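You operate a simulated robot arm through the tools that you are given. There is no shell and no other tool. Be economical: measure what you need, move in short steps, check, and stop when the job is done.

The job below is to be done with a simulated robot arm. You get a single attempt, and the scene is never put back.

JOB
Pack the brown wooden tray on the fridge-side worktop. At the end: the mint jar is on the brown wooden tray; the yellow bottle (marked "HONEY") stands where the beige small brush stood; the silver steel shaker is on the brown wooden tray; the sage jar is on the brown wooden tray; the beige small brush stands on top of the orange drink can (marked "Orange Fizz"); whatever was shut is shut again. Leave all else as you found it, and nothing knocked over.

The check looks at the end state, three seconds after you hand in, the way a careful person would. Anything else that was tipped, shoved, dropped, spilled or broken makes it a failure.

ROBOT AND FRAMES
A 6-joint arm with a two-finger parallel gripper, fixed in place. Base frame: the origin is at the foot of the arm, x ahead of it, y to its left, z up; the work surface is at about z = 0.91. Lengths are in m, angles in degrees, forces in N, time in s.
With the tool pointing down near the work surface it reaches from about 0.24 to 0.66 m from the base axis. Its first joint turns from -66.0 to 66.0 degrees. Payload 2.9 kg.
Tool frame: the origin (TCP) lies between the finger pads and is the grasp point; the fingertips stand 0.03 m ahead of it; z points along the fingers, y is the line along which they close. The gripper opens to 0.11 m. The fingers are 0.02 m wide and 0.01 m thick; the gripper's body (0.048 by 0.112 m) begins 0.055 m behind the TCP.
Orientation is that of the tool frame in the base frame, as a unit quaternion [x, y, z, w]. With the fingers straight down and closing along the base's y, the tool's x points along the base's -x, its y along +y and its z along -z.

CONTROLS
- The arm moves only by the tool drive_tool. Its arguments are lists of equal length, an entry for each row: "dp": the shift along the base's x, y, z in units of 50 mm (1.0 is 50 mm), a list of three; "turn": the turn, a rotation vector about the base's x, y, z in units of 4 degrees (1.0 is 4 degrees), a list of three. In form: {"dp": [[x, y, z], ...], "turn": [[wx, wy, wz], ...]}. A call has 1 to 10 rows; each row shifts and turns the commanded pose from where the row before left it. "jaw" is the finger opening in cm, from 0 to 11, set as the call begins (left out, the last holds). A call with a number of a shift or a turn outside -1 to 1 is refused whole. Rows are played at 5 a second. More than 0.05 m and 8.6 degrees between two rows, or a gripper value outside its range, and nothing of the call is played. Where a pose cannot be reached the arm comes as near as it can. A force on the tool above 40 N (or 10 N above the force at the start of the call, whichever is more), or a blocked arm, ends the call early, and 0.2 s more pass. Each finger travels about 0.108 m/s and halts on what it meets, pressing with about 32 N; the grip force reading is that of the motor and also rises with nothing between the fingers. The clock runs only during rows and for 0.2 s after the last one: add rows that do not move to give the fingers time. It gives the time, the measured TCP pose, the force on the tool (base axes), the opening and the grip force at its end, in the units of the frame above (readings bear some noise), and new pictures: "views" is both (left out), scene, wrist or none.
- Cameras (640 x 400 px; columns grow to the right, rows downward): "scene" is fixed at [0.0916, 0.4487, 1.387]; the picture's right is [-0.58, -0.81, 0.00], its down [-0.46, 0.33, -0.83] and it looks along [0.67, -0.48, -0.56] (base axes); focal length 238 px, centre (320, 200). "wrist" rides on the gripper at [0.072, 0.017, -0.103] in the tool frame; the picture's right is [-0.23, 0.97, 0.00], its down [-0.76, -0.18, -0.62] and it looks along [-0.61, -0.14, 0.78] (tool axes); focal length 222 px, centre (320, 200). There is no depth. A picture from a camera that has moved, and an enlarged one, comes with that camera's place and axes in the base frame and with its lens.
- zoom(camera, box): a new picture of the part [left, top, right, bottom] of that camera's present view, enlarged. It takes no simulated time.
- finish_job(): hands the job in; it is judged then, once.

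Work in short steps. Places have to be worked out from the pictures, the camera data and where the tool is seen: move nearer, look again, correct. Check each grasp and each placing, and mend what went wrong. You have 120 turns and 200 pictures in all, those below and enlarged ones among them. Open the gripper and draw the arm clear of the work before you hand the job in, unless the task says otherwise; then end with one line.

The tools are called after ">>>" as name(argument=value, ...) on one line, values as JSON. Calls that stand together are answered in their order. drive_tool: Moves the arm, as the interface text tells. Its arguments: {"type":"object","properties":{"dp":{"type":"array","items":{"type":"array","items":{"type":"number"}}},"turn":{"type":"array","items":{"type":"array","items":{"type":"number"}}},"jaw":{"type":"number"},"views":{"type":"string","enum":["both","scene","wrist","none"]}},"required":["dp","turn"]} The other tools are called the same way: zoom (camera, box) takes an enlarged picture of a part of a camera's view; finish_job () hands the job in.

At the start:

```text
clock: 0.0
ee_pos: [0.3831, 0.0602, 1.276]
ee_rot: [-0.001, 1.0, 0.0, 0.0]
force: [0.4, -0.1, -0.5]
width: 0.1099
gripper_force: 0.1
```

scene: 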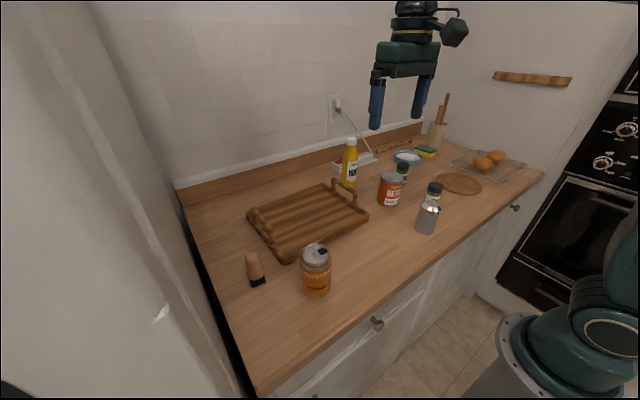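
wrist: 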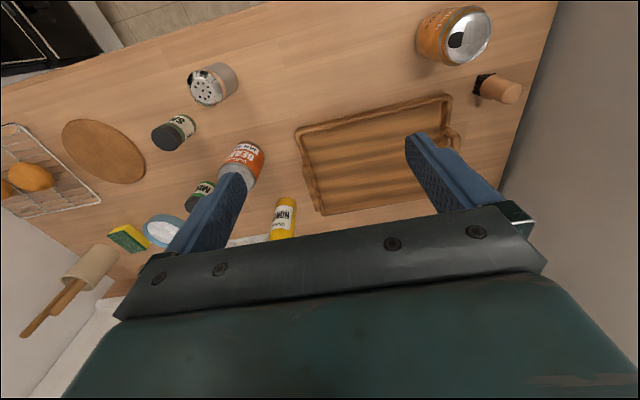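

I'll take enlarged views first to read the labels and to locate the objects.

>>> zoom(camera="scene", box=[230, 120, 390, 300])

>>> zoom(camera="scene", box=[320, 90, 540, 240])

>>> zoom(camera="wrist", box=[100, 0, 560, 290])

```text
2.22 times, centred on (310, 210) of scene
camera zoom: at [0.0916, 0.4487, 1.387], right [-0.58, -0.81, 0.0], down [-0.46, 0.33, -0.83], along [0.67, -0.48, -0.56], focal length 529 px, centre (342, 178)
```

zoom: 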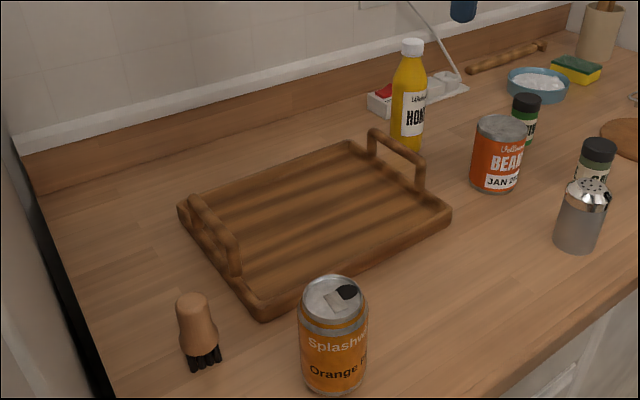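

```text
2.67 times, centred on (430, 165) of scene
camera zoom: at [0.0916, 0.4487, 1.387], right [-0.58, -0.81, 0.0], down [-0.46, 0.33, -0.83], along [0.67, -0.48, -0.56], focal length 634 px, centre (27, 293)
```

zoom: 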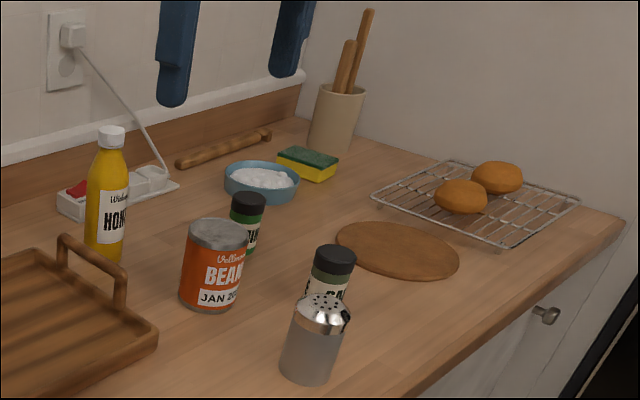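

```text
1.38 times, centred on (330, 145) of wrist
camera zoom: at [0.311, 0.0757, 1.3792], right [0.23, 0.97, 0.0], down [0.76, -0.18, 0.62], along [0.61, -0.14, -0.78], focal length 306 px, centre (306, 276)
```

zoom: 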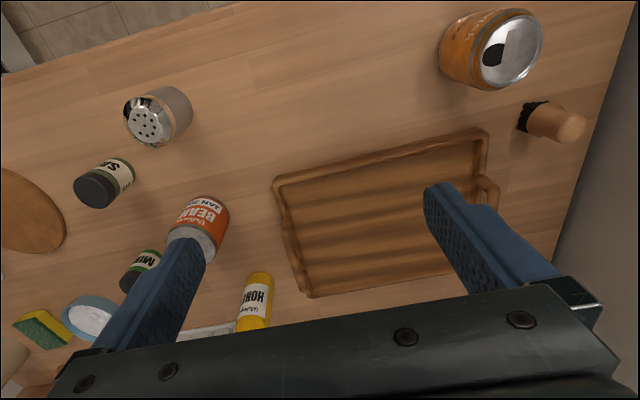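

Estimated positions: brush (0.463, 0.362), can (0.368, 0.262, top about 1.026), honey (0.675, -0.105), mint (0.555, -0.262), sage (0.406, -0.23) and shaker (0.348, -0.12). The tray spans x 0.475–0.72 and y -0.03–0.29. I'll start with the brush by moving above it.

>>> drive_tool(dp=[[0.23, 0.863, -0.3], [0.23, 0.863, -0.3], [0.23, 0.863, -0.3], [0.23, 0.863, -0.3], [0.23, 0.863, -0.3], [0.23, 0.863, -0.3], [0.23, 0.863, -0.3], [0, 0, 0]], turn=[[0, 0, 0], [0, 0, 0], [0, 0, 0], [0, 0, 0], [0, 0, 0], [0, 0, 0], [0, 0, 0], [0, 0, 0]], jaw=7)

```text
clock: 1.8
ee_pos: [0.4649, 0.3603, 1.1705]
ee_rot: [0.0, 1.0, 0.0, -0.001]
force: [1.1, -1.0, 0.1]
width: 0.0701
gripper_force: 0.1
camera wrist: at [0.3936, 0.3777, 1.2739], right [0.23, 0.97, 0.0], down [0.76, -0.18, 0.62], along [0.61, -0.14, -0.78], focal length 222 px, centre (320, 200)
```

scene: 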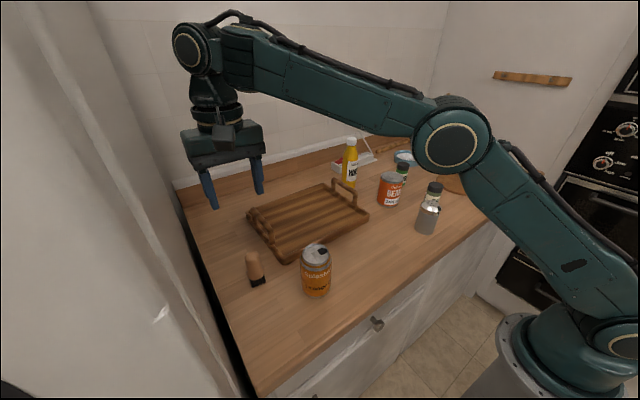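
wrist: 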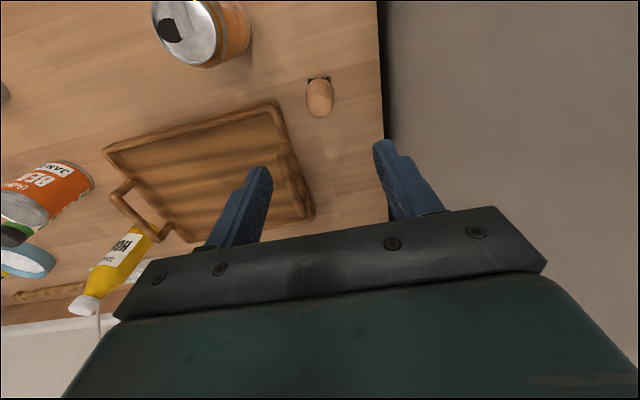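

The brush is confirmed at about (0.465, 0.362), between the fingers. I'll lower straight down.

>>> drive_tool(dp=[[0, 0.03, -0.8], [0, 0, -0.8], [0, 0, -0.8], [0, 0, -0.8], [0, 0, -0.8], [0, 0, 0]], turn=[[0, 0, 0], [0, 0, 0], [0, 0, 0], [0, 0, 0], [0, 0, 0], [0, 0, 0]])

```text
clock: 3.2
ee_pos: [0.4655, 0.3611, 0.9707]
ee_rot: [0.0, 1.0, 0.0, 0.0]
force: [0.0, 0.9, 0.6]
width: 0.0702
gripper_force: 0.1
camera wrist: at [0.3935, 0.3774, 1.073], right [0.23, 0.97, 0.0], down [0.76, -0.18, 0.62], along [0.61, -0.14, -0.78], focal length 222 px, centre (320, 200)
```

scene: 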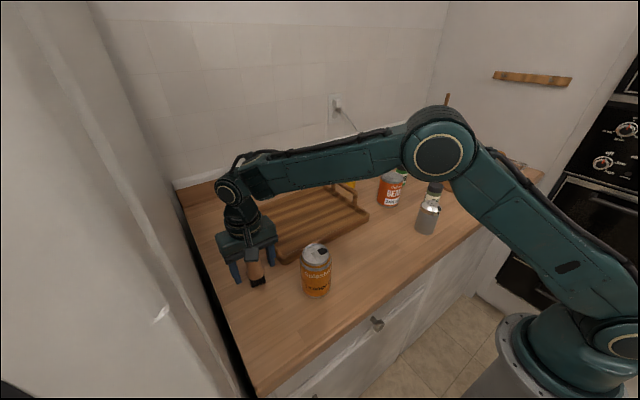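
wrist: 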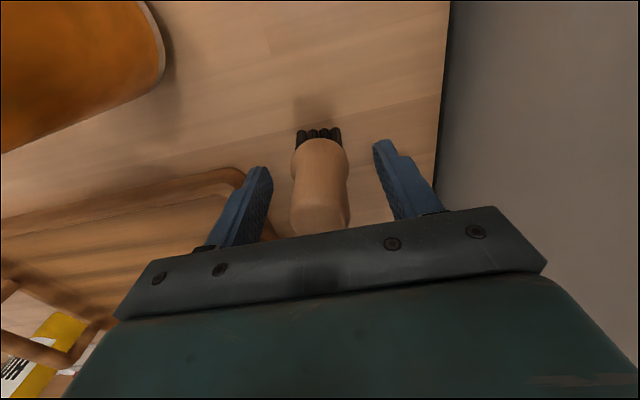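

The brush is centred between the fingers, perhaps 4 mm further out in x. I'll nudge by that amount and close.

>>> drive_tool(dp=[[0.08, 0.02, -0.04], [0, 0, 0]], turn=[[0, 0, 0], [0, 0, 0]], views="none")

>>> drive_tool(dp=[[0, 0, 0], [0, 0, 0], [0, 0, 0], [0, 0, 0]], turn=[[0, 0, 0], [0, 0, 0], [0, 0, 0], [0, 0, 0]], jaw=2, views="wrist")

```text
clock: 3.8
ee_pos: [0.4693, 0.3623, 0.9698]
ee_rot: [0.0, 1.0, 0.001, 0.0]
force: [-0.6, -0.2, 0.0]
width: 0.0699
gripper_force: 0.1
```

```text
clock: 4.8
ee_pos: [0.4687, 0.3626, 0.9693]
ee_rot: [0.0, 1.0, 0.001, 0.0]
force: [-0.9, -0.1, -0.3]
width: 0.0385
gripper_force: 31.9
camera wrist: at [0.3967, 0.3783, 1.0712], right [0.23, 0.97, 0.0], down [0.76, -0.18, 0.62], along [0.61, -0.14, -0.78], focal length 222 px, centre (320, 200)
```

wrist: 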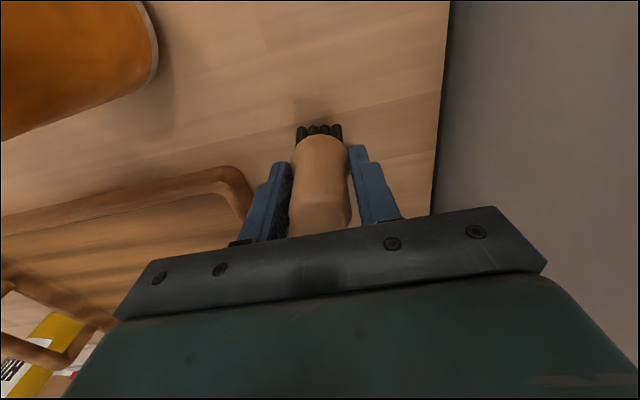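

The brush is held, with the opening at 38.5 mm. I'll lift it and carry it over the can while staying high.

>>> drive_tool(dp=[[0, 0, 0.5], [0, 0, 0.85], [0, 0, 0.85], [0, 0, 0.85], [0, 0, 0.85], [-0.5, -0.5, 0], [-0.5, -0.5, 0], [-0.5, -0.5, 0], [-0.5, -0.5, 0], [0, 0, 0]], turn=[[0, 0, 0], [0, 0, 0], [0, 0, 0], [0, 0, 0], [0, 0, 0], [0, 0, 0], [0, 0, 0], [0, 0, 0], [0, 0, 0], [0, 0, 0]])

```text
clock: 7.0
ee_pos: [0.366, 0.2636, 1.1654]
ee_rot: [0.0, 1.0, 0.0, 0.0]
force: [0.5, 0.6, 0.1]
width: 0.0383
gripper_force: 32.1
camera wrist: at [0.2944, 0.279, 1.2674], right [0.23, 0.97, 0.0], down [0.76, -0.18, 0.62], along [0.61, -0.14, -0.78], focal length 222 px, centre (320, 200)
```

scene: 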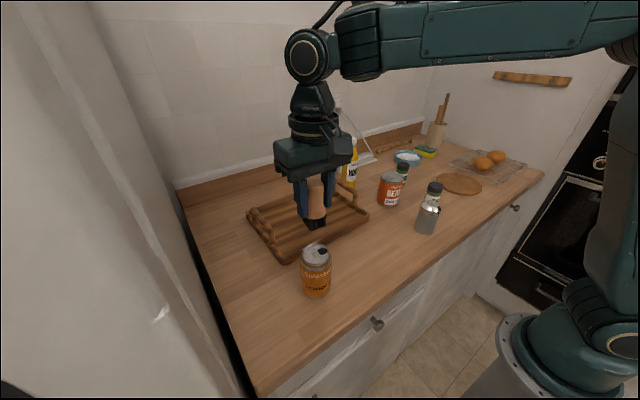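
wrist: 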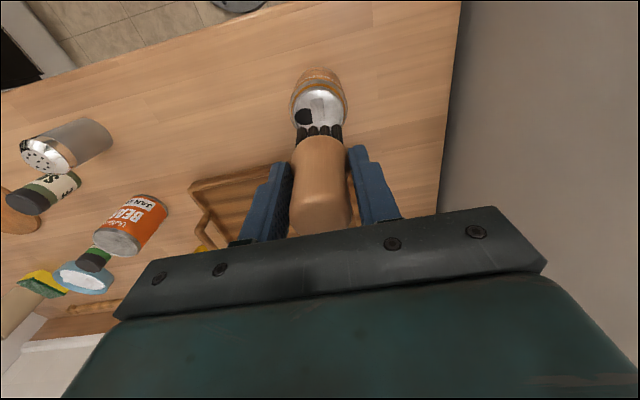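

The brush is over the can. I'll zoom in to centre it and check the can's top height.

>>> zoom(camera="wrist", box=[270, 50, 370, 150])

>>> zoom(camera="scene", box=[260, 160, 380, 310])

```text
4.00 times, centred on (320, 100) of wrist
camera zoom: at [0.2944, 0.279, 1.2674], right [0.23, 0.97, 0.0], down [0.76, -0.18, 0.62], along [0.61, -0.14, -0.78], focal length 888 px, centre (320, 600)
```

zoom: 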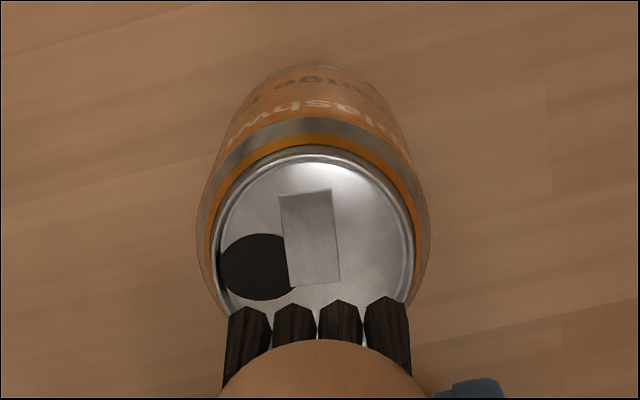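

```text
2.67 times, centred on (320, 235) of scene
camera zoom: at [0.0916, 0.4487, 1.387], right [-0.58, -0.81, 0.0], down [-0.46, 0.33, -0.83], along [0.67, -0.48, -0.56], focal length 634 px, centre (320, 107)
```

zoom: 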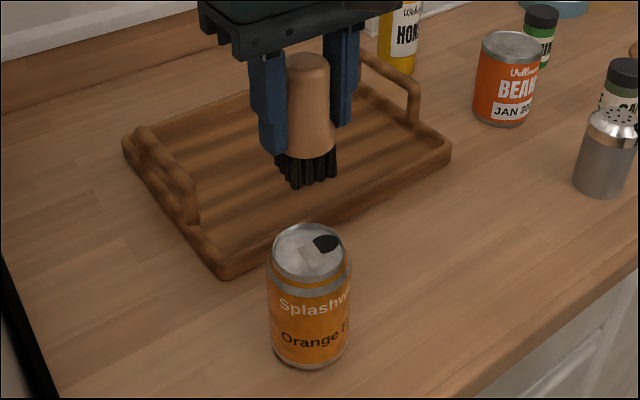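

The can top is at about (0.368, 0.261, 1.027) and the brush is about 4 mm too far left. I'll correct that and lower to just above the can.

>>> drive_tool(dp=[[0.0, -0.08, -0.5], [0, 0, -0.5], [0, 0, -0.3], [0, 0, 0]], turn=[[0, 0, 0], [0, 0, 0], [0, 0, 0], [0, 0, 0]], views="none")

>>> zoom(camera="wrist", box=[240, 50, 400, 210])

>>> zoom(camera="scene", box=[260, 180, 380, 310])

```text
clock: 8.0
ee_pos: [0.3681, 0.2586, 1.1007]
ee_rot: [0.0, 1.0, 0.0, 0.001]
force: [-0.4, -1.0, -0.6]
width: 0.0384
gripper_force: 32.0
```

```text
2.50 times, centred on (320, 130) of wrist
camera zoom: at [0.2959, 0.2759, 1.2026], right [0.23, 0.97, 0.0], down [0.76, -0.18, 0.62], along [0.61, -0.14, -0.78], focal length 555 px, centre (320, 375)
```

zoom: 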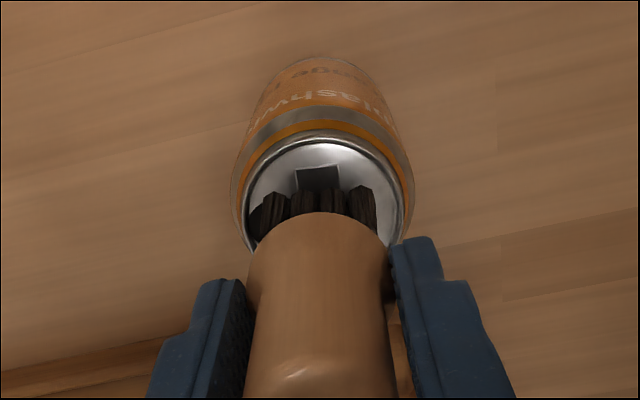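

```text
3.08 times, centred on (320, 245) of scene
camera zoom: at [0.0916, 0.4487, 1.387], right [-0.58, -0.81, 0.0], down [-0.46, 0.33, -0.83], along [0.67, -0.48, -0.56], focal length 732 px, centre (320, 62)
```

zoom: 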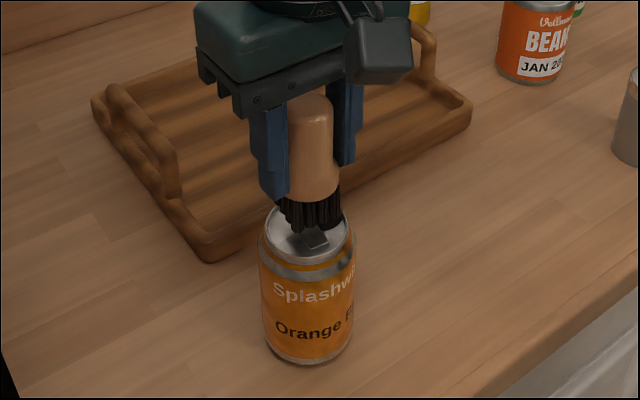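

The brush now sits 4 mm too far right and 3 mm too far out. I'll correct that and ease down, watching the force.

>>> drive_tool(dp=[[-0.05, 0.07, 0], [0, 0, -0.1], [0, 0, -0.08], [0, 0, 0]], turn=[[0, 0, 0], [0, 0, 0], [0, 0, 0], [0, 0, 0]], views="none")

>>> zoom(camera="wrist", box=[240, 50, 400, 210])

>>> zoom(camera="scene", box=[280, 200, 360, 280])

```text
clock: 9.0
ee_pos: [0.3649, 0.2626, 1.0891]
ee_rot: [0.0, 1.0, 0.0, 0.0]
force: [-1.2, 0.0, 0.4]
width: 0.0386
gripper_force: 31.9
```

```text
2.50 times, centred on (320, 130) of wrist
camera zoom: at [0.2929, 0.2792, 1.193], right [0.23, 0.97, 0.0], down [0.76, -0.18, 0.62], along [0.61, -0.14, -0.78], focal length 555 px, centre (320, 375)
```

zoom: 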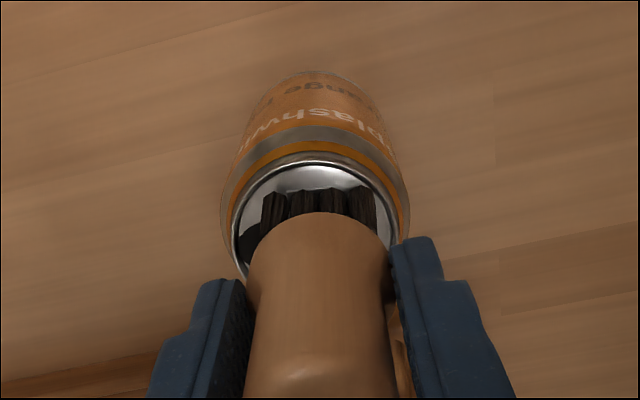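

```text
5.00 times, centred on (320, 240) of scene
camera zoom: at [0.0916, 0.4487, 1.387], right [-0.58, -0.81, 0.0], down [-0.46, 0.33, -0.83], along [0.67, -0.48, -0.56], focal length 1189 px, centre (320, 0)
```

zoom: 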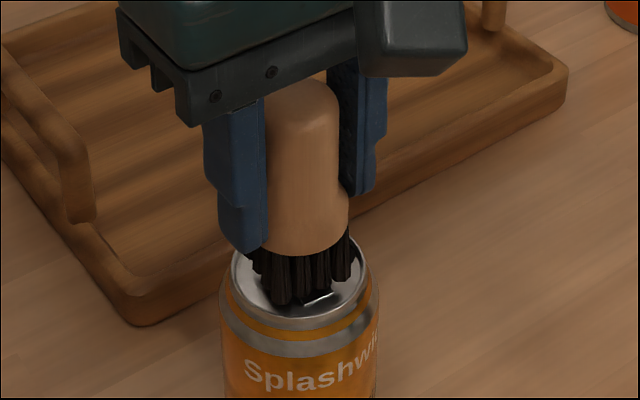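

It is now well aligned. I'll lower in small steps until contact shows.

>>> drive_tool(dp=[[0.02, -0.02, -0.04], [0, 0, 0]], turn=[[0, 0, 0], [0, 0, 0]], views="none")

>>> drive_tool(dp=[[0, 0, -0.03], [0, 0, 0]], turn=[[0, 0, 0], [0, 0, 0]], views="none")

>>> zoom(camera="scene", box=[280, 200, 360, 280])

```text
clock: 9.6
ee_pos: [0.3661, 0.2625, 1.0878]
ee_rot: [0.001, 1.0, 0.0, -0.001]
force: [-0.3, -0.3, 0.4]
width: 0.0386
gripper_force: 32.0
```

```text
clock: 10.2
ee_pos: [0.3661, 0.2613, 1.0871]
ee_rot: [0.0, 1.0, 0.0, 0.0]
force: [0.1, 0.1, -0.2]
width: 0.0385
gripper_force: 31.8
```

```text
5.00 times, centred on (320, 240) of scene
camera zoom: at [0.0916, 0.4487, 1.387], right [-0.58, -0.81, 0.0], down [-0.46, 0.33, -0.83], along [0.67, -0.48, -0.56], focal length 1189 px, centre (320, 0)
```

zoom: 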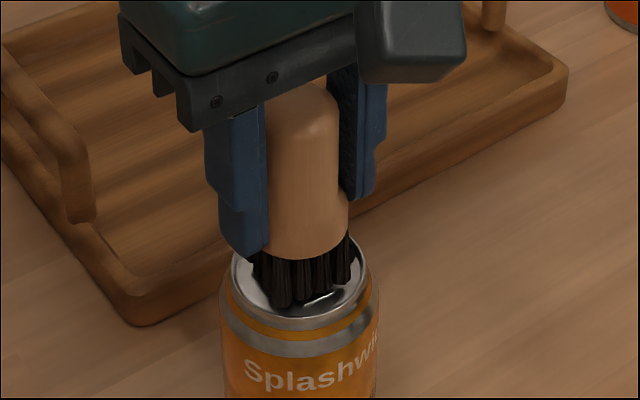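

There is no contact force yet, so I'll keep lowering.

>>> drive_tool(dp=[[0, 0, -0.03], [0, 0, 0]], turn=[[0, 0, 0], [0, 0, 0]], views="none")

>>> drive_tool(dp=[[0, 0, -0.03], [0, 0, 0]], turn=[[0, 0, 0], [0, 0, 0]], views="none")

>>> zoom(camera="scene", box=[280, 200, 360, 280])

```text
clock: 10.8
ee_pos: [0.3667, 0.2631, 1.0856]
ee_rot: [0.0, 1.0, 0.0, 0.0]
force: [-0.4, -0.3, 0.2]
width: 0.0384
gripper_force: 32.3
```

```text
clock: 11.4
ee_pos: [0.3667, 0.2622, 1.0856]
ee_rot: [0.001, 1.0, 0.0, 0.0]
force: [-0.5, 0.3, 0.6]
width: 0.0385
gripper_force: 32.0
```

```text
5.00 times, centred on (320, 240) of scene
camera zoom: at [0.0915, 0.4487, 1.387], right [-0.58, -0.81, 0.0], down [-0.46, 0.33, -0.83], along [0.67, -0.48, -0.56], focal length 1189 px, centre (320, 0)
```

zoom: 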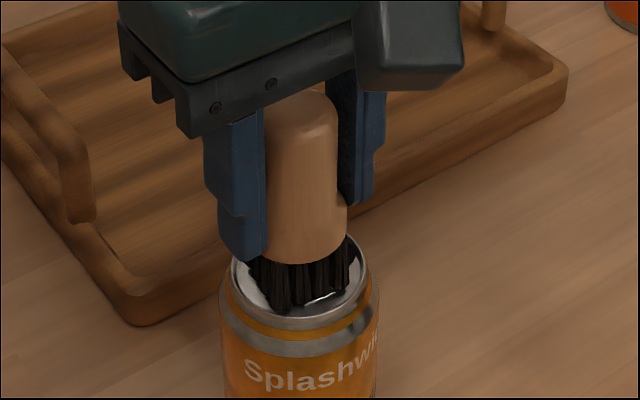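

>>> drive_tool(dp=[[0, 0, -0.03], [0, 0, 0]], turn=[[0, 0, 0], [0, 0, 0]], views="none")

>>> drive_tool(dp=[[0, 0, -0.03], [0, 0, 0]], turn=[[0, 0, 0], [0, 0, 0]], views="none")

>>> zoom(camera="scene", box=[280, 200, 360, 280])

```text
clock: 12.0
ee_pos: [0.3664, 0.263, 1.0836]
ee_rot: [0.0, 1.0, 0.001, 0.003]
force: [-1.4, -1.1, 18.5]
width: 0.0384
gripper_force: 31.6
```

```text
clock: 12.6
ee_pos: [0.368, 0.2622, 1.083]
ee_rot: [0.0, 1.0, 0.002, 0.002]
force: [-1.4, 0.5, 29.0]
width: 0.0386
gripper_force: 32.2
```

```text
5.00 times, centred on (320, 240) of scene
camera zoom: at [0.0912, 0.4485, 1.3871], right [-0.58, -0.81, 0.0], down [-0.46, 0.33, -0.83], along [0.67, -0.48, -0.56], focal length 1189 px, centre (320, 0)
```

zoom: 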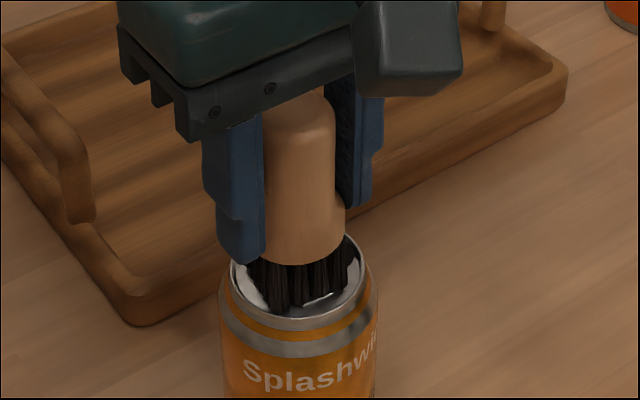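

Contact gives 29 N. I'll back off by about 2 mm, then open the fingers gently.

>>> drive_tool(dp=[[0, 0, 0.035], [0, 0, 0]], turn=[[0, 0, 0], [0, 0, 0]], views="none")

>>> drive_tool(dp=[[0, 0, 0], [0, 0, 0], [0, 0, 0], [0, 0, 0]], turn=[[0, 0, 0], [0, 0, 0], [0, 0, 0], [0, 0, 0]], jaw=5.5, views="wrist")

>>> zoom(camera="scene", box=[280, 200, 360, 280])

```text
clock: 13.2
ee_pos: [0.3677, 0.2629, 1.0831]
ee_rot: [0.0, 1.0, 0.001, 0.001]
force: [1.8, 1.1, 19.2]
width: 0.0382
gripper_force: 31.7
```

```text
clock: 14.2
ee_pos: [0.366, 0.2634, 1.0837]
ee_rot: [0.0, 1.0, 0.0, 0.0]
force: [0.3, -0.4, -0.8]
width: 0.0549
gripper_force: 0.0
camera wrist: at [0.2942, 0.2788, 1.1852], right [0.23, 0.97, 0.0], down [0.76, -0.18, 0.62], along [0.61, -0.14, -0.78], focal length 222 px, centre (320, 200)
```

wrist: 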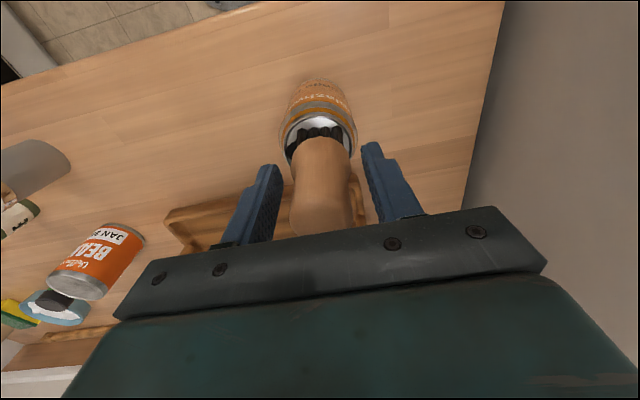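

```text
5.00 times, centred on (320, 240) of scene
camera zoom: at [0.0916, 0.4487, 1.387], right [-0.58, -0.81, 0.0], down [-0.46, 0.33, -0.83], along [0.67, -0.48, -0.56], focal length 1189 px, centre (320, 0)
```

zoom: 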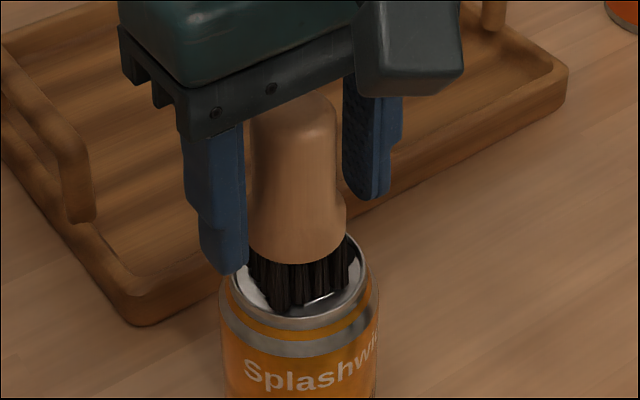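

The brush is standing on the can. I'll raise straight up and check it.

>>> drive_tool(dp=[[0, 0, 0.3], [0, 0, 0.7], [0, 0, 0.9], [0, 0, 0.9]], turn=[[0, 0, 0], [0, 0, 0], [0, 0, 0], [0, 0, 0]], views="wrist", jaw=6.5)

>>> zoom(camera="scene", box=[270, 180, 370, 310])

```text
clock: 15.2
ee_pos: [0.3631, 0.2637, 1.2231]
ee_rot: [-0.001, 1.0, 0.0, -0.001]
force: [0.3, 0.0, 0.3]
width: 0.0649
gripper_force: 0.0
camera wrist: at [0.2927, 0.2791, 1.326], right [0.23, 0.97, 0.0], down [0.76, -0.18, 0.62], along [0.61, -0.14, -0.78], focal length 222 px, centre (320, 200)
```

wrist: 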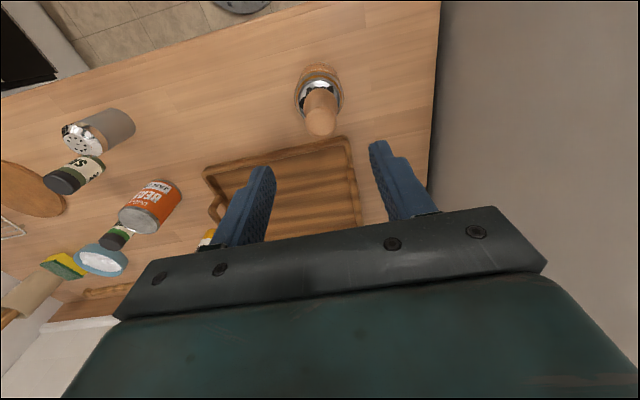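

```text
3.08 times, centred on (320, 245) of scene
camera zoom: at [0.0916, 0.4487, 1.387], right [-0.58, -0.81, 0.0], down [-0.46, 0.33, -0.83], along [0.67, -0.48, -0.56], focal length 732 px, centre (320, 62)
```

zoom: 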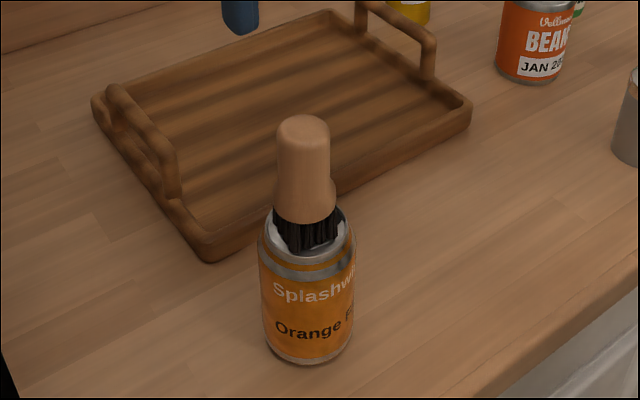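

The brush is standing well on the can. Next is the honey bottle, so I'll move near and above it.

>>> drive_tool(dp=[[0.54, -0.738, 0.05], [0.54, -0.738, 0.05], [0.54, -0.738, 0.05], [0.54, -0.738, 0.05], [0.54, -0.738, 0.05], [0.54, -0.738, 0.05], [0.54, -0.738, 0.05], [0.54, -0.738, 0.05], [0.54, -0.738, 0.05], [0.54, -0.738, 0.05]], turn=[[0, 0, 0], [0, 0, 0], [0, 0, 0], [0, 0, 0], [0, 0, 0], [0, 0, 0], [0, 0, 0], [0, 0, 0], [0, 0, 0], [0, 0, 0]], jaw=9)

```text
clock: 17.0
ee_pos: [0.5681, -0.0161, 1.2195]
ee_rot: [0.006, 1.0, 0.0, -0.018]
force: [16.6, 1.8, -25.1]
width: 0.09
gripper_force: 0.1
out of reach, approached as far as the arm can: row 8
stopped in row 8: the force on the tool passed its limit (the readings are from after the stop); the commanded pose is now the measured one
camera wrist: at [0.501, -0.0002, 1.3244], right [0.24, 0.97, -0.01], down [0.78, -0.19, 0.6], along [0.58, -0.15, -0.8], focal length 222 px, centre (320, 200)
```

scene: 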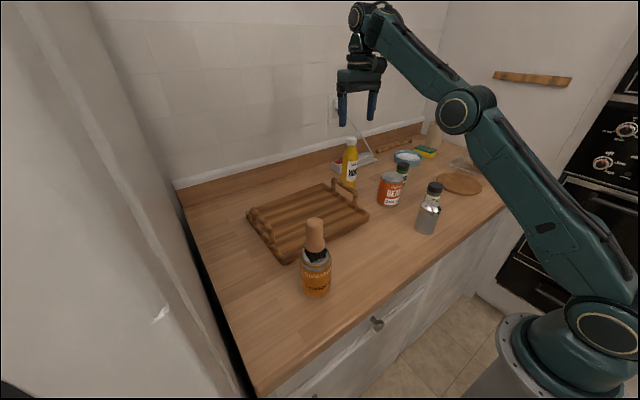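
wrist: 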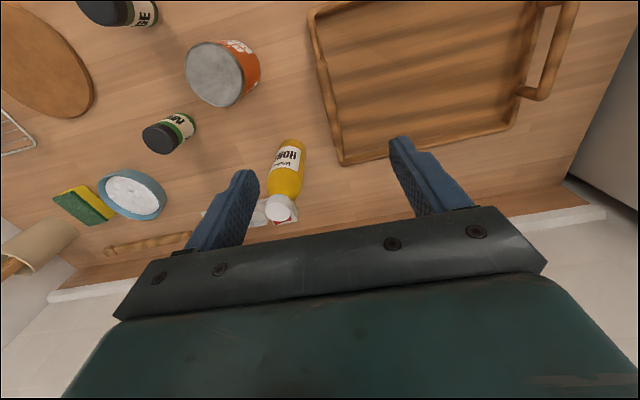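

At this height the vertical reach ends near r = 0.57. The bottle, at about (0.668, -0.098), needs tilted fingers to clear its shoulders and reach it. I'll back off and tilt outward.

>>> drive_tool(dp=[[-0.2, 0, 0], [-0.2, 0, 0], [-0.1, 0, 0], [-0.1, 0, 0], [-0.1, 0, 0], [-0.1, 0, 0], [-0.1, 0, 0], [-0.1, 0, 0], [-0.1, 0, 0], [-0.1, 0, 0]], turn=[[0, -1, 0], [0, -1, 0], [0, -1, 0], [0, -1, 0], [0, -1, 0], [0, -1, 0], [0, -1, 0], [0, -1, 0], [0, -1, 0], [0, -1, 0]], views="none")

>>> drive_tool(dp=[[0, 0, 0], [0, 0, 0], [0, 0, 0], [0, 0, 0], [0, 0, 0], [0, 0, 0], [0, 0, 0], [0, 0, 0]], turn=[[0, -1, 0], [0, -1, 0], [0, 0, -1], [0, 0, -1], [0, 0, -1], [0, 0, -1], [0, 0, -1], [0, 0, 0]])

```text
clock: 19.2
ee_pos: [0.5924, -0.0276, 1.2776]
ee_rot: [0.004, 0.967, 0.004, 0.255]
force: [0.5, -0.5, 0.1]
width: 0.0899
gripper_force: 0.0
out of reach, approached as far as the arm can: row 3, 4, 5, 6, 7, 8, 9, 10
```

```text
clock: 21.0
ee_pos: [0.6137, -0.032, 1.2942]
ee_rot: [0.169, 0.932, -0.052, 0.318]
force: [0.9, -0.7, -0.1]
width: 0.0901
gripper_force: 0.1
out of reach, approached as far as the arm can: row 1, 2
camera wrist: at [0.5062, 0.0255, 1.3316], right [0.51, 0.85, 0.15], down [0.14, -0.25, 0.96], along [0.85, -0.46, -0.25], focal length 222 px, centre (320, 200)
```

scene: 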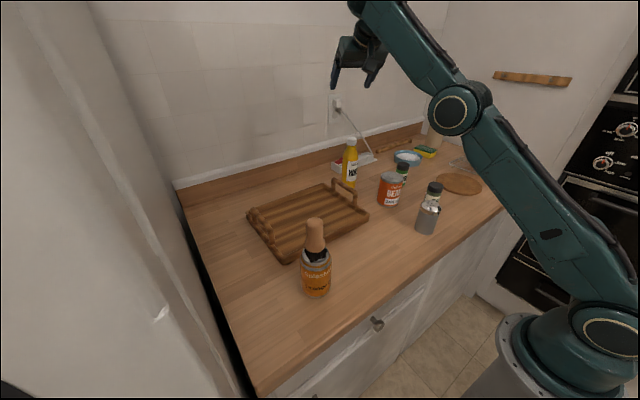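
wrist: 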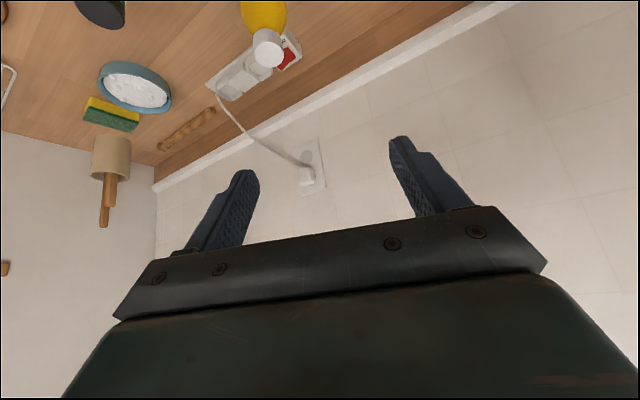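

The commanded tilt couldn't be reached this high. I'll come down some and see what the arm reaches.

>>> drive_tool(dp=[[-0.1, 0, -0.5], [-0.1, 0, -0.5], [-0.1, 0, -0.5], [0, 0, -0.5], [0, 0, 0], [0, 0, 0]], turn=[[0, 0, 0], [0, 0, 0], [0, 0, 0], [0, 0, 0], [0, 0, 0], [0, 0, 0]])

```text
clock: 22.4
ee_pos: [0.6398, -0.0329, 1.251]
ee_rot: [0.169, 0.932, -0.052, 0.317]
force: [-0.6, -0.5, -1.1]
width: 0.0901
gripper_force: 0.0
out of reach, approached as far as the arm can: row 1, 2, 3, 4
camera wrist: at [0.5325, 0.0249, 1.2874], right [0.51, 0.85, 0.15], down [0.15, -0.25, 0.96], along [0.85, -0.46, -0.25], focal length 222 px, centre (320, 200)
```

scene: 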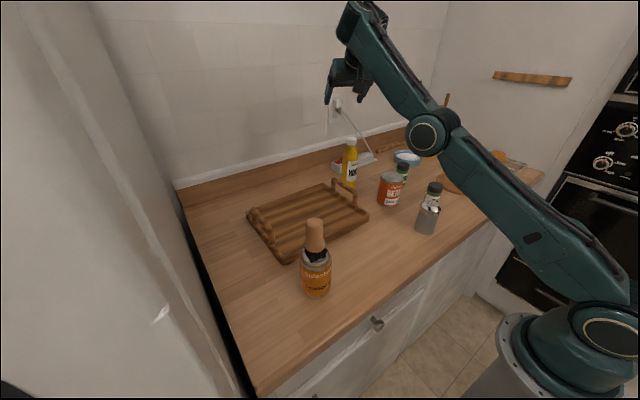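
wrist: 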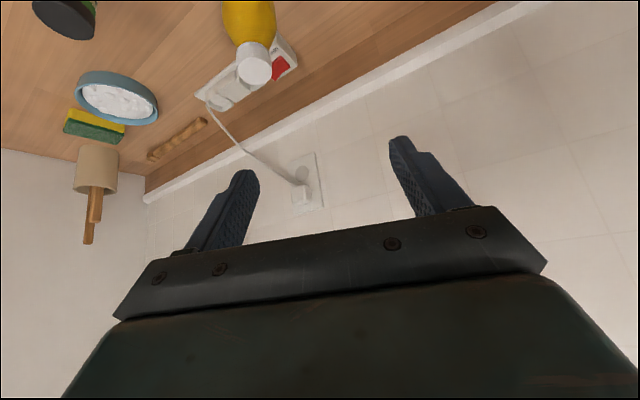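

It looks like the wrist pitch is limited when the arm is folded in. I'll shift the command outward, still above the bottle height, which should make the tilt feasible.

>>> drive_tool(dp=[[0.5, -0.2, 0], [0.5, -0.2, 0], [0.5, -0.2, 0], [0.3, -0.2, 0], [0, 0, 0], [0, 0, 0]], turn=[[0, 0, 0], [0, 0, 0], [0, 0, 0], [0, 0, 0], [0, 0, 0], [0, 0, 0]])

```text
clock: 23.8
ee_pos: [0.6859, -0.0477, 1.2465]
ee_rot: [0.168, 0.931, -0.05, 0.319]
force: [0.2, 0.7, 0.4]
width: 0.0901
gripper_force: 0.0
out of reach, approached as far as the arm can: row 2, 3, 4
camera wrist: at [0.578, 0.0088, 1.283], right [0.5, 0.85, 0.15], down [0.14, -0.26, 0.96], along [0.85, -0.46, -0.25], focal length 222 px, centre (320, 200)
```

scene: 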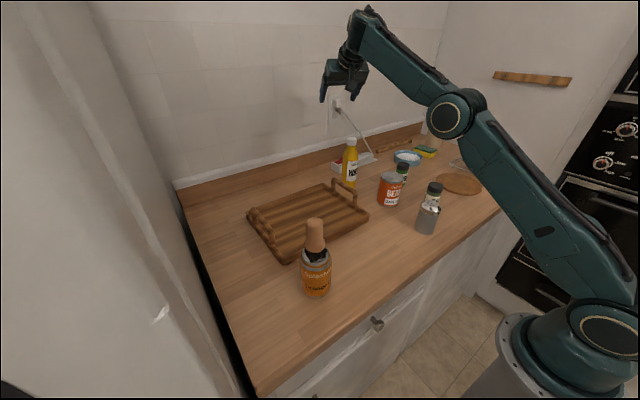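
wrist: 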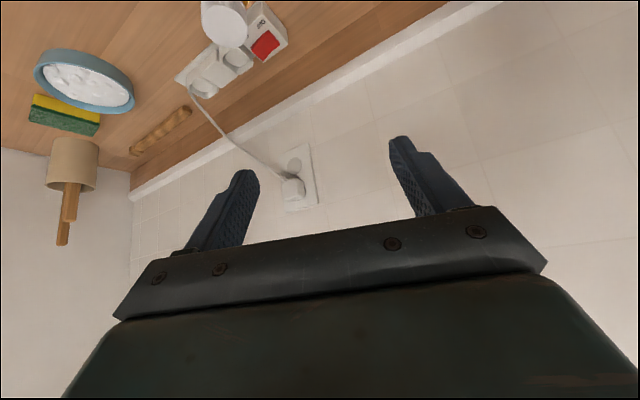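

The behaviour isn't clear yet. A small test move will show how the commanded pose and the arm relate.

>>> drive_tool(dp=[[0, 0, -0.5], [0, 0, -0.5], [0, 0, 0], [0, 0, 0]], turn=[[0, 0, 0], [0, 0, 0], [0, 0, 0], [0, 0, 0]], views="none")

>>> drive_tool(dp=[[-0.5, 0, 0], [-0.5, 0, 0], [0, 0, 0], [0, 0, 0]], turn=[[0, 0, 0], [0, 0, 0], [0, 0, 0], [0, 0, 0]], views="none")

```text
clock: 24.8
ee_pos: [0.6921, -0.0467, 1.2041]
ee_rot: [0.17, 0.932, -0.053, 0.316]
force: [-1.2, -0.8, 0.4]
width: 0.0899
gripper_force: 0.1
out of reach, approached as far as the arm can: row 2
```

```text
clock: 25.8
ee_pos: [0.6738, -0.0441, 1.2215]
ee_rot: [0.169, 0.932, -0.052, 0.316]
force: [1.0, -0.6, 0.7]
width: 0.0901
gripper_force: 0.1
out of reach, approached as far as the arm can: row 1, 2
```

There seems to be a wrist limit when the arm is tilted outward and folded. I'll go back to vertical over the empty tray at a lower height and test there.

>>> drive_tool(dp=[[0, 0.5, 0], [0, 0.5, 0], [0, 0.5, 0], [0, 0.5, 0], [0, 0.5, 0], [-0.2, 0, 0], [-0.3, 0, 0], [-0.3, 0, 0], [-0.3, 0, 0], [-0.3, 0, 0]], turn=[[0, 0, 1], [0, 0, 1], [0, 0, 1], [0, 0, 1], [0, 0, 1], [0, 1, 0], [0, 1, 0], [0, 1, 0], [0, 1, 0], [0, 1, 0]], views="none")

>>> drive_tool(dp=[[0, 0, -0.3], [0, 0, -0.5], [0, 0, -0.5], [0, 0, -0.5], [0, 0, 0], [0, 0, 0]], turn=[[0, 1, 0], [0, 1, 0], [0, 1, 0], [0, 1, 0], [0, 0.35, 0], [0, 0, 0]])

```text
clock: 28.0
ee_pos: [0.5952, 0.1013, 1.2251]
ee_rot: [0.005, 0.988, 0.006, 0.152]
force: [0.1, -0.7, -0.5]
width: 0.0901
gripper_force: 0.1
out of reach, approached as far as the arm can: row 1, 2, 3, 4, 5, 8, 9, 10
```

```text
clock: 29.4
ee_pos: [0.5871, 0.1083, 1.1321]
ee_rot: [0.005, 1.0, 0.003, 0.001]
force: [0.5, 0.2, -0.2]
width: 0.0901
gripper_force: 0.1
out of reach, approached as far as the arm can: row 1
camera wrist: at [0.5147, 0.1245, 1.2356], right [0.24, 0.97, 0.01], down [0.76, -0.19, 0.62], along [0.61, -0.14, -0.78], focal length 222 px, centre (320, 200)
```

scene: 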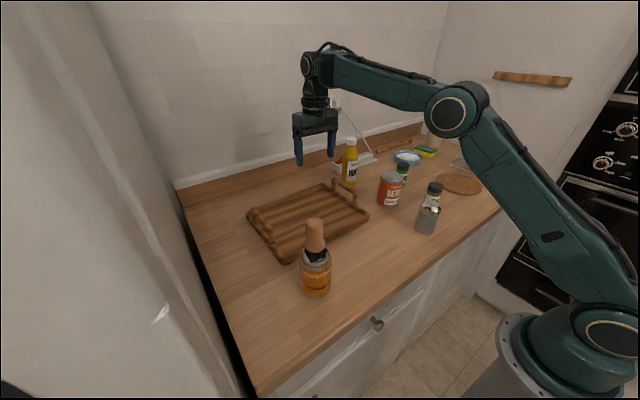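
wrist: 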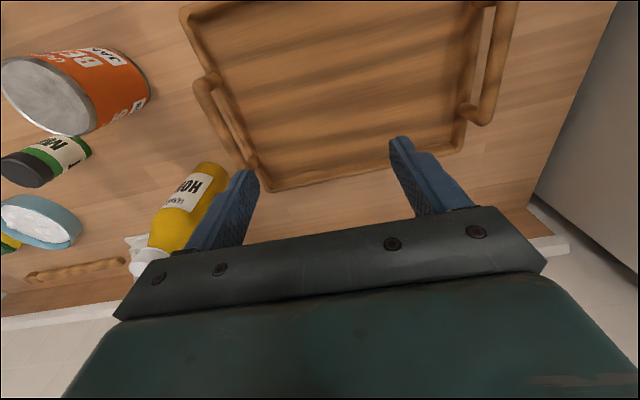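

I'm vertical again and clear. Here I'll test a 12° outward tilt without moving the TCP.

>>> drive_tool(dp=[[0, 0, -0.5], [0, 0, -0.5], [0, 0, 0], [0, 0, 0], [0, 0, 0], [0, 0, 0]], turn=[[0, 0, 0], [0, 0, 0], [0, -1, 0], [0, -1, 0], [0, -1, 0], [0, 0, 0]], views="none")

>>> drive_tool(dp=[[0, 0, 0], [0, 0, 0], [0, 0, 0], [0, 0, 0]], turn=[[0, -1, 0], [0, -1, 0], [0, -1, 0], [0, 0, 0]], views="none")

```text
clock: 30.8
ee_pos: [0.6159, 0.114, 1.0969]
ee_rot: [0.005, 0.995, 0.003, 0.104]
force: [-0.4, 0.5, 0.3]
width: 0.0902
gripper_force: 0.1
out of reach, approached as far as the arm can: row 4, 5
```

```text
clock: 31.8
ee_pos: [0.6476, 0.1219, 1.1228]
ee_rot: [0.005, 0.979, 0.001, 0.204]
force: [0.2, 0.5, 0.1]
width: 0.0901
gripper_force: 0.0
out of reach, approached as far as the arm can: row 1, 2, 3
```

Tilting slides the TCP outward, so I need to find what limits it. I'll go back to vertical and lower over the tray to see whether a vertical tool goes down freely here.

>>> drive_tool(dp=[[0, 0, 0], [-0.2, 0, 0], [-0.4, 0, 0], [-0.4, 0, 0], [-0.2, 0, 0], [0, 0, 0], [0, 0, 0]], turn=[[0, 1, 0], [0, 1, 0], [0, 1, 0], [0, 1, 0], [0, 1, 0], [0, 0.85, 0], [0, 0, 0]], views="none")

>>> drive_tool(dp=[[0, 0, -0.5], [0, 0, -0.5], [0, 0, -0.5], [0, 0, -0.5], [0, 0, 0]], turn=[[0, 0, 0], [0, 0, 0], [0, 0, 0], [0, 0, 0], [0, 0, 0]])

```text
clock: 33.4
ee_pos: [0.5896, 0.1213, 1.1229]
ee_rot: [0.005, 1.0, 0.004, 0.023]
force: [0.4, 1.0, 0.4]
width: 0.0898
gripper_force: 0.1
```

```text
clock: 34.6
ee_pos: [0.5948, 0.1222, 1.0241]
ee_rot: [0.006, 1.0, 0.003, 0.005]
force: [0.0, 0.8, 0.6]
width: 0.09
gripper_force: 0.1
out of reach, approached as far as the arm can: row 4
camera wrist: at [0.522, 0.139, 1.1252], right [0.24, 0.97, 0.01], down [0.75, -0.19, 0.63], along [0.61, -0.14, -0.78], focal length 222 px, centre (320, 200)
```

scene: 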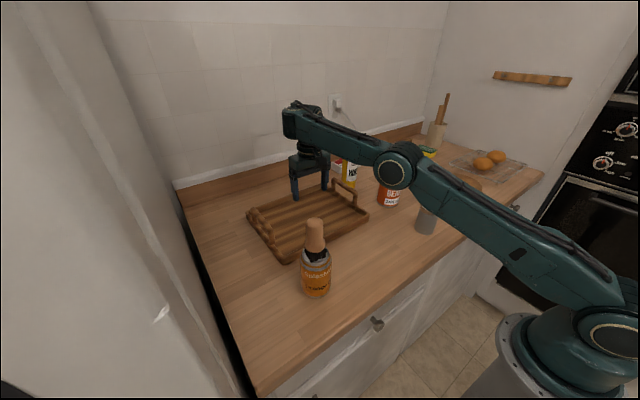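
wrist: 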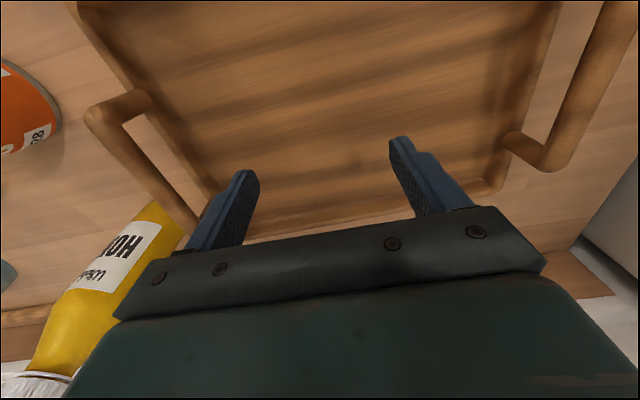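

The elbow has flipped slightly past straight, into the elbow-down side. That explains the blocked inward moves. I'll raise the arm, stretch it to full extension over the empty tray, and pull back so the elbow bends up again.

>>> drive_tool(dp=[[0, 0, 0.6], [0, 0, 0.6], [0, 0, 0.6], [0.5, 0, 0], [0.8, 0, 0], [0.8, 0, 0], [0.8, 0, 0], [0, 0, 0]], turn=[[0, 0, 0], [0, 0, 0], [0, 0, 0], [0, 0, 0], [0, 0, 0], [0, 0, 0], [0, 0, 0], [0, 0, 0]], views="none")

>>> drive_tool(dp=[[-0.5, 0, 0], [-0.5, 0, 0], [-0.5, 0, 0], [-0.5, 0, 0], [-0.5, 0, 0], [-0.5, 0, 0], [0, 0, 0]], turn=[[0, 0, 0], [0, 0, 0], [0, 0, 0], [0, 0, 0], [0, 0, 0], [0, 0, 0], [0, 0, 0]], views="scene")

```text
clock: 36.4
ee_pos: [0.6259, 0.1194, 1.1104]
ee_rot: [0.005, 1.0, 0.003, 0.006]
force: [0.0, -0.2, -0.3]
width: 0.09
gripper_force: 0.0
out of reach, approached as far as the arm can: row 5, 6, 7
```

```text
clock: 38.0
ee_pos: [0.4762, 0.1209, 1.1084]
ee_rot: [0.006, 1.0, 0.004, 0.007]
force: [0.3, 0.2, -0.6]
width: 0.0901
gripper_force: 0.0
```

scene: 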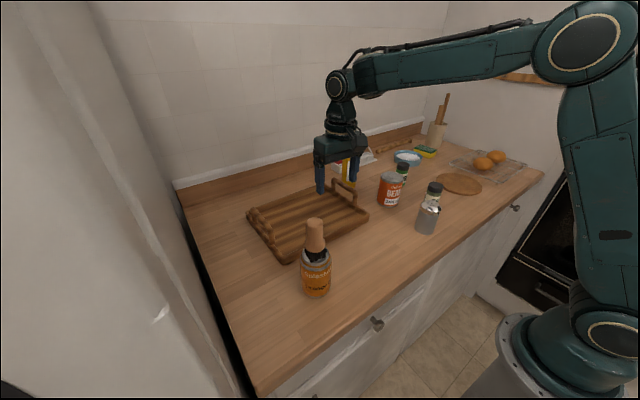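

The elbow-up branch is restored. Now I'll tilt outward here and then swing to the pre-grasp for the bottle.

>>> drive_tool(dp=[[0, 0, 0], [0, 0, 0], [0, 0, 0], [0, 0, 0], [0, 0, 0], [0, 0, 0], [0, 0, 0], [0, 0, 0], [0, 0, 0], [0, 0, 0]], turn=[[0, -1, 0], [0, -1, 0], [0, -1, 0], [0, -1, 0], [0, -1, 0], [0, -1, 0], [0, -1, 0], [0, -1, 0], [0, -1, 0], [0, -1, 0]], views="none")

>>> drive_tool(dp=[[0.2, -0.5, 0], [0.2, -0.5, 0], [0.2, -0.5, 0], [0.2, -0.5, 0], [0.2, -0.5, 0], [0.3, -0.6, 0], [0.3, -0.6, 0], [0, 0, 0]], turn=[[0, -1, 0], [0, -1, 0], [0, 0, -1], [0, 0, -1], [0, 0, -1], [0, 0, -1], [0, 0, -1], [0, 0, 0]])

```text
clock: 40.2
ee_pos: [0.4764, 0.1202, 1.1091]
ee_rot: [0.004, 0.937, 0.005, 0.349]
force: [0.1, 0.7, 0.0]
width: 0.09
gripper_force: 0.0
```

```text
clock: 42.0
ee_pos: [0.5593, -0.0634, 1.1097]
ee_rot: [0.162, 0.897, -0.067, 0.407]
force: [0.2, -0.8, 0.7]
width: 0.0899
gripper_force: 0.0
camera wrist: at [0.447, -0.0059, 1.1223], right [0.48, 0.86, 0.18], down [-0.03, -0.19, 0.98], along [0.88, -0.47, -0.06], focal length 222 px, centre (320, 200)
```

scene: 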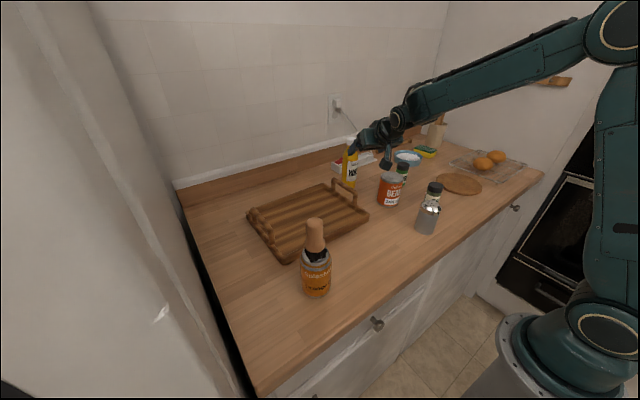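
wrist: 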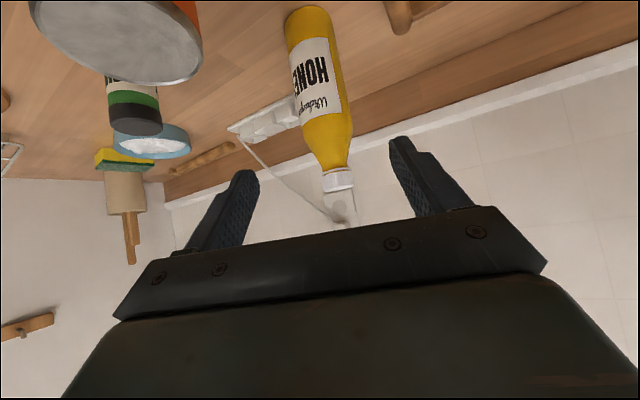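

The tilt worked, and the bottle at about (0.672, -0.097) lies right between the fingers. I'll advance along the tool axis in two stages.

>>> drive_tool(dp=[[0.4, -0.12, -0.35], [0.4, -0.12, -0.35], [0.4, -0.12, -0.35], [0.4, -0.12, -0.35], [0, 0, 0]], turn=[[0, 0, 0], [0, 0, 0], [0, 0, 0], [0, 0, 0], [0, 0, 0]])

```text
clock: 43.2
ee_pos: [0.6385, -0.0896, 1.0398]
ee_rot: [0.161, 0.897, -0.066, 0.407]
force: [0.3, 0.0, 1.1]
width: 0.09
gripper_force: 0.1
camera wrist: at [0.5261, -0.0306, 1.0525], right [0.47, 0.86, 0.18], down [-0.03, -0.19, 0.98], along [0.88, -0.47, -0.06], focal length 222 px, centre (320, 200)
```

scene: 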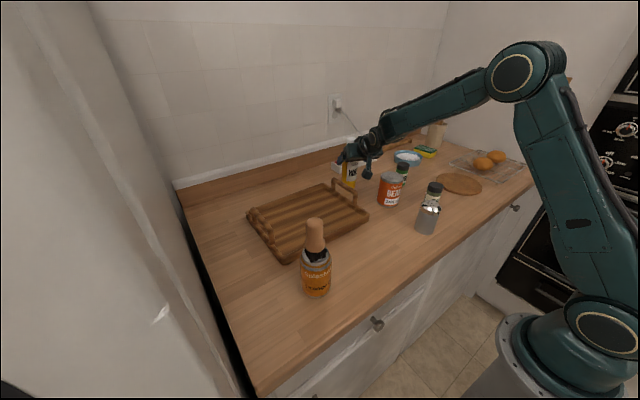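
wrist: 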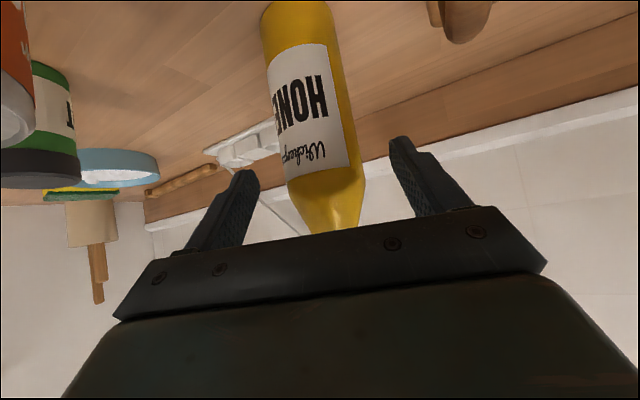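

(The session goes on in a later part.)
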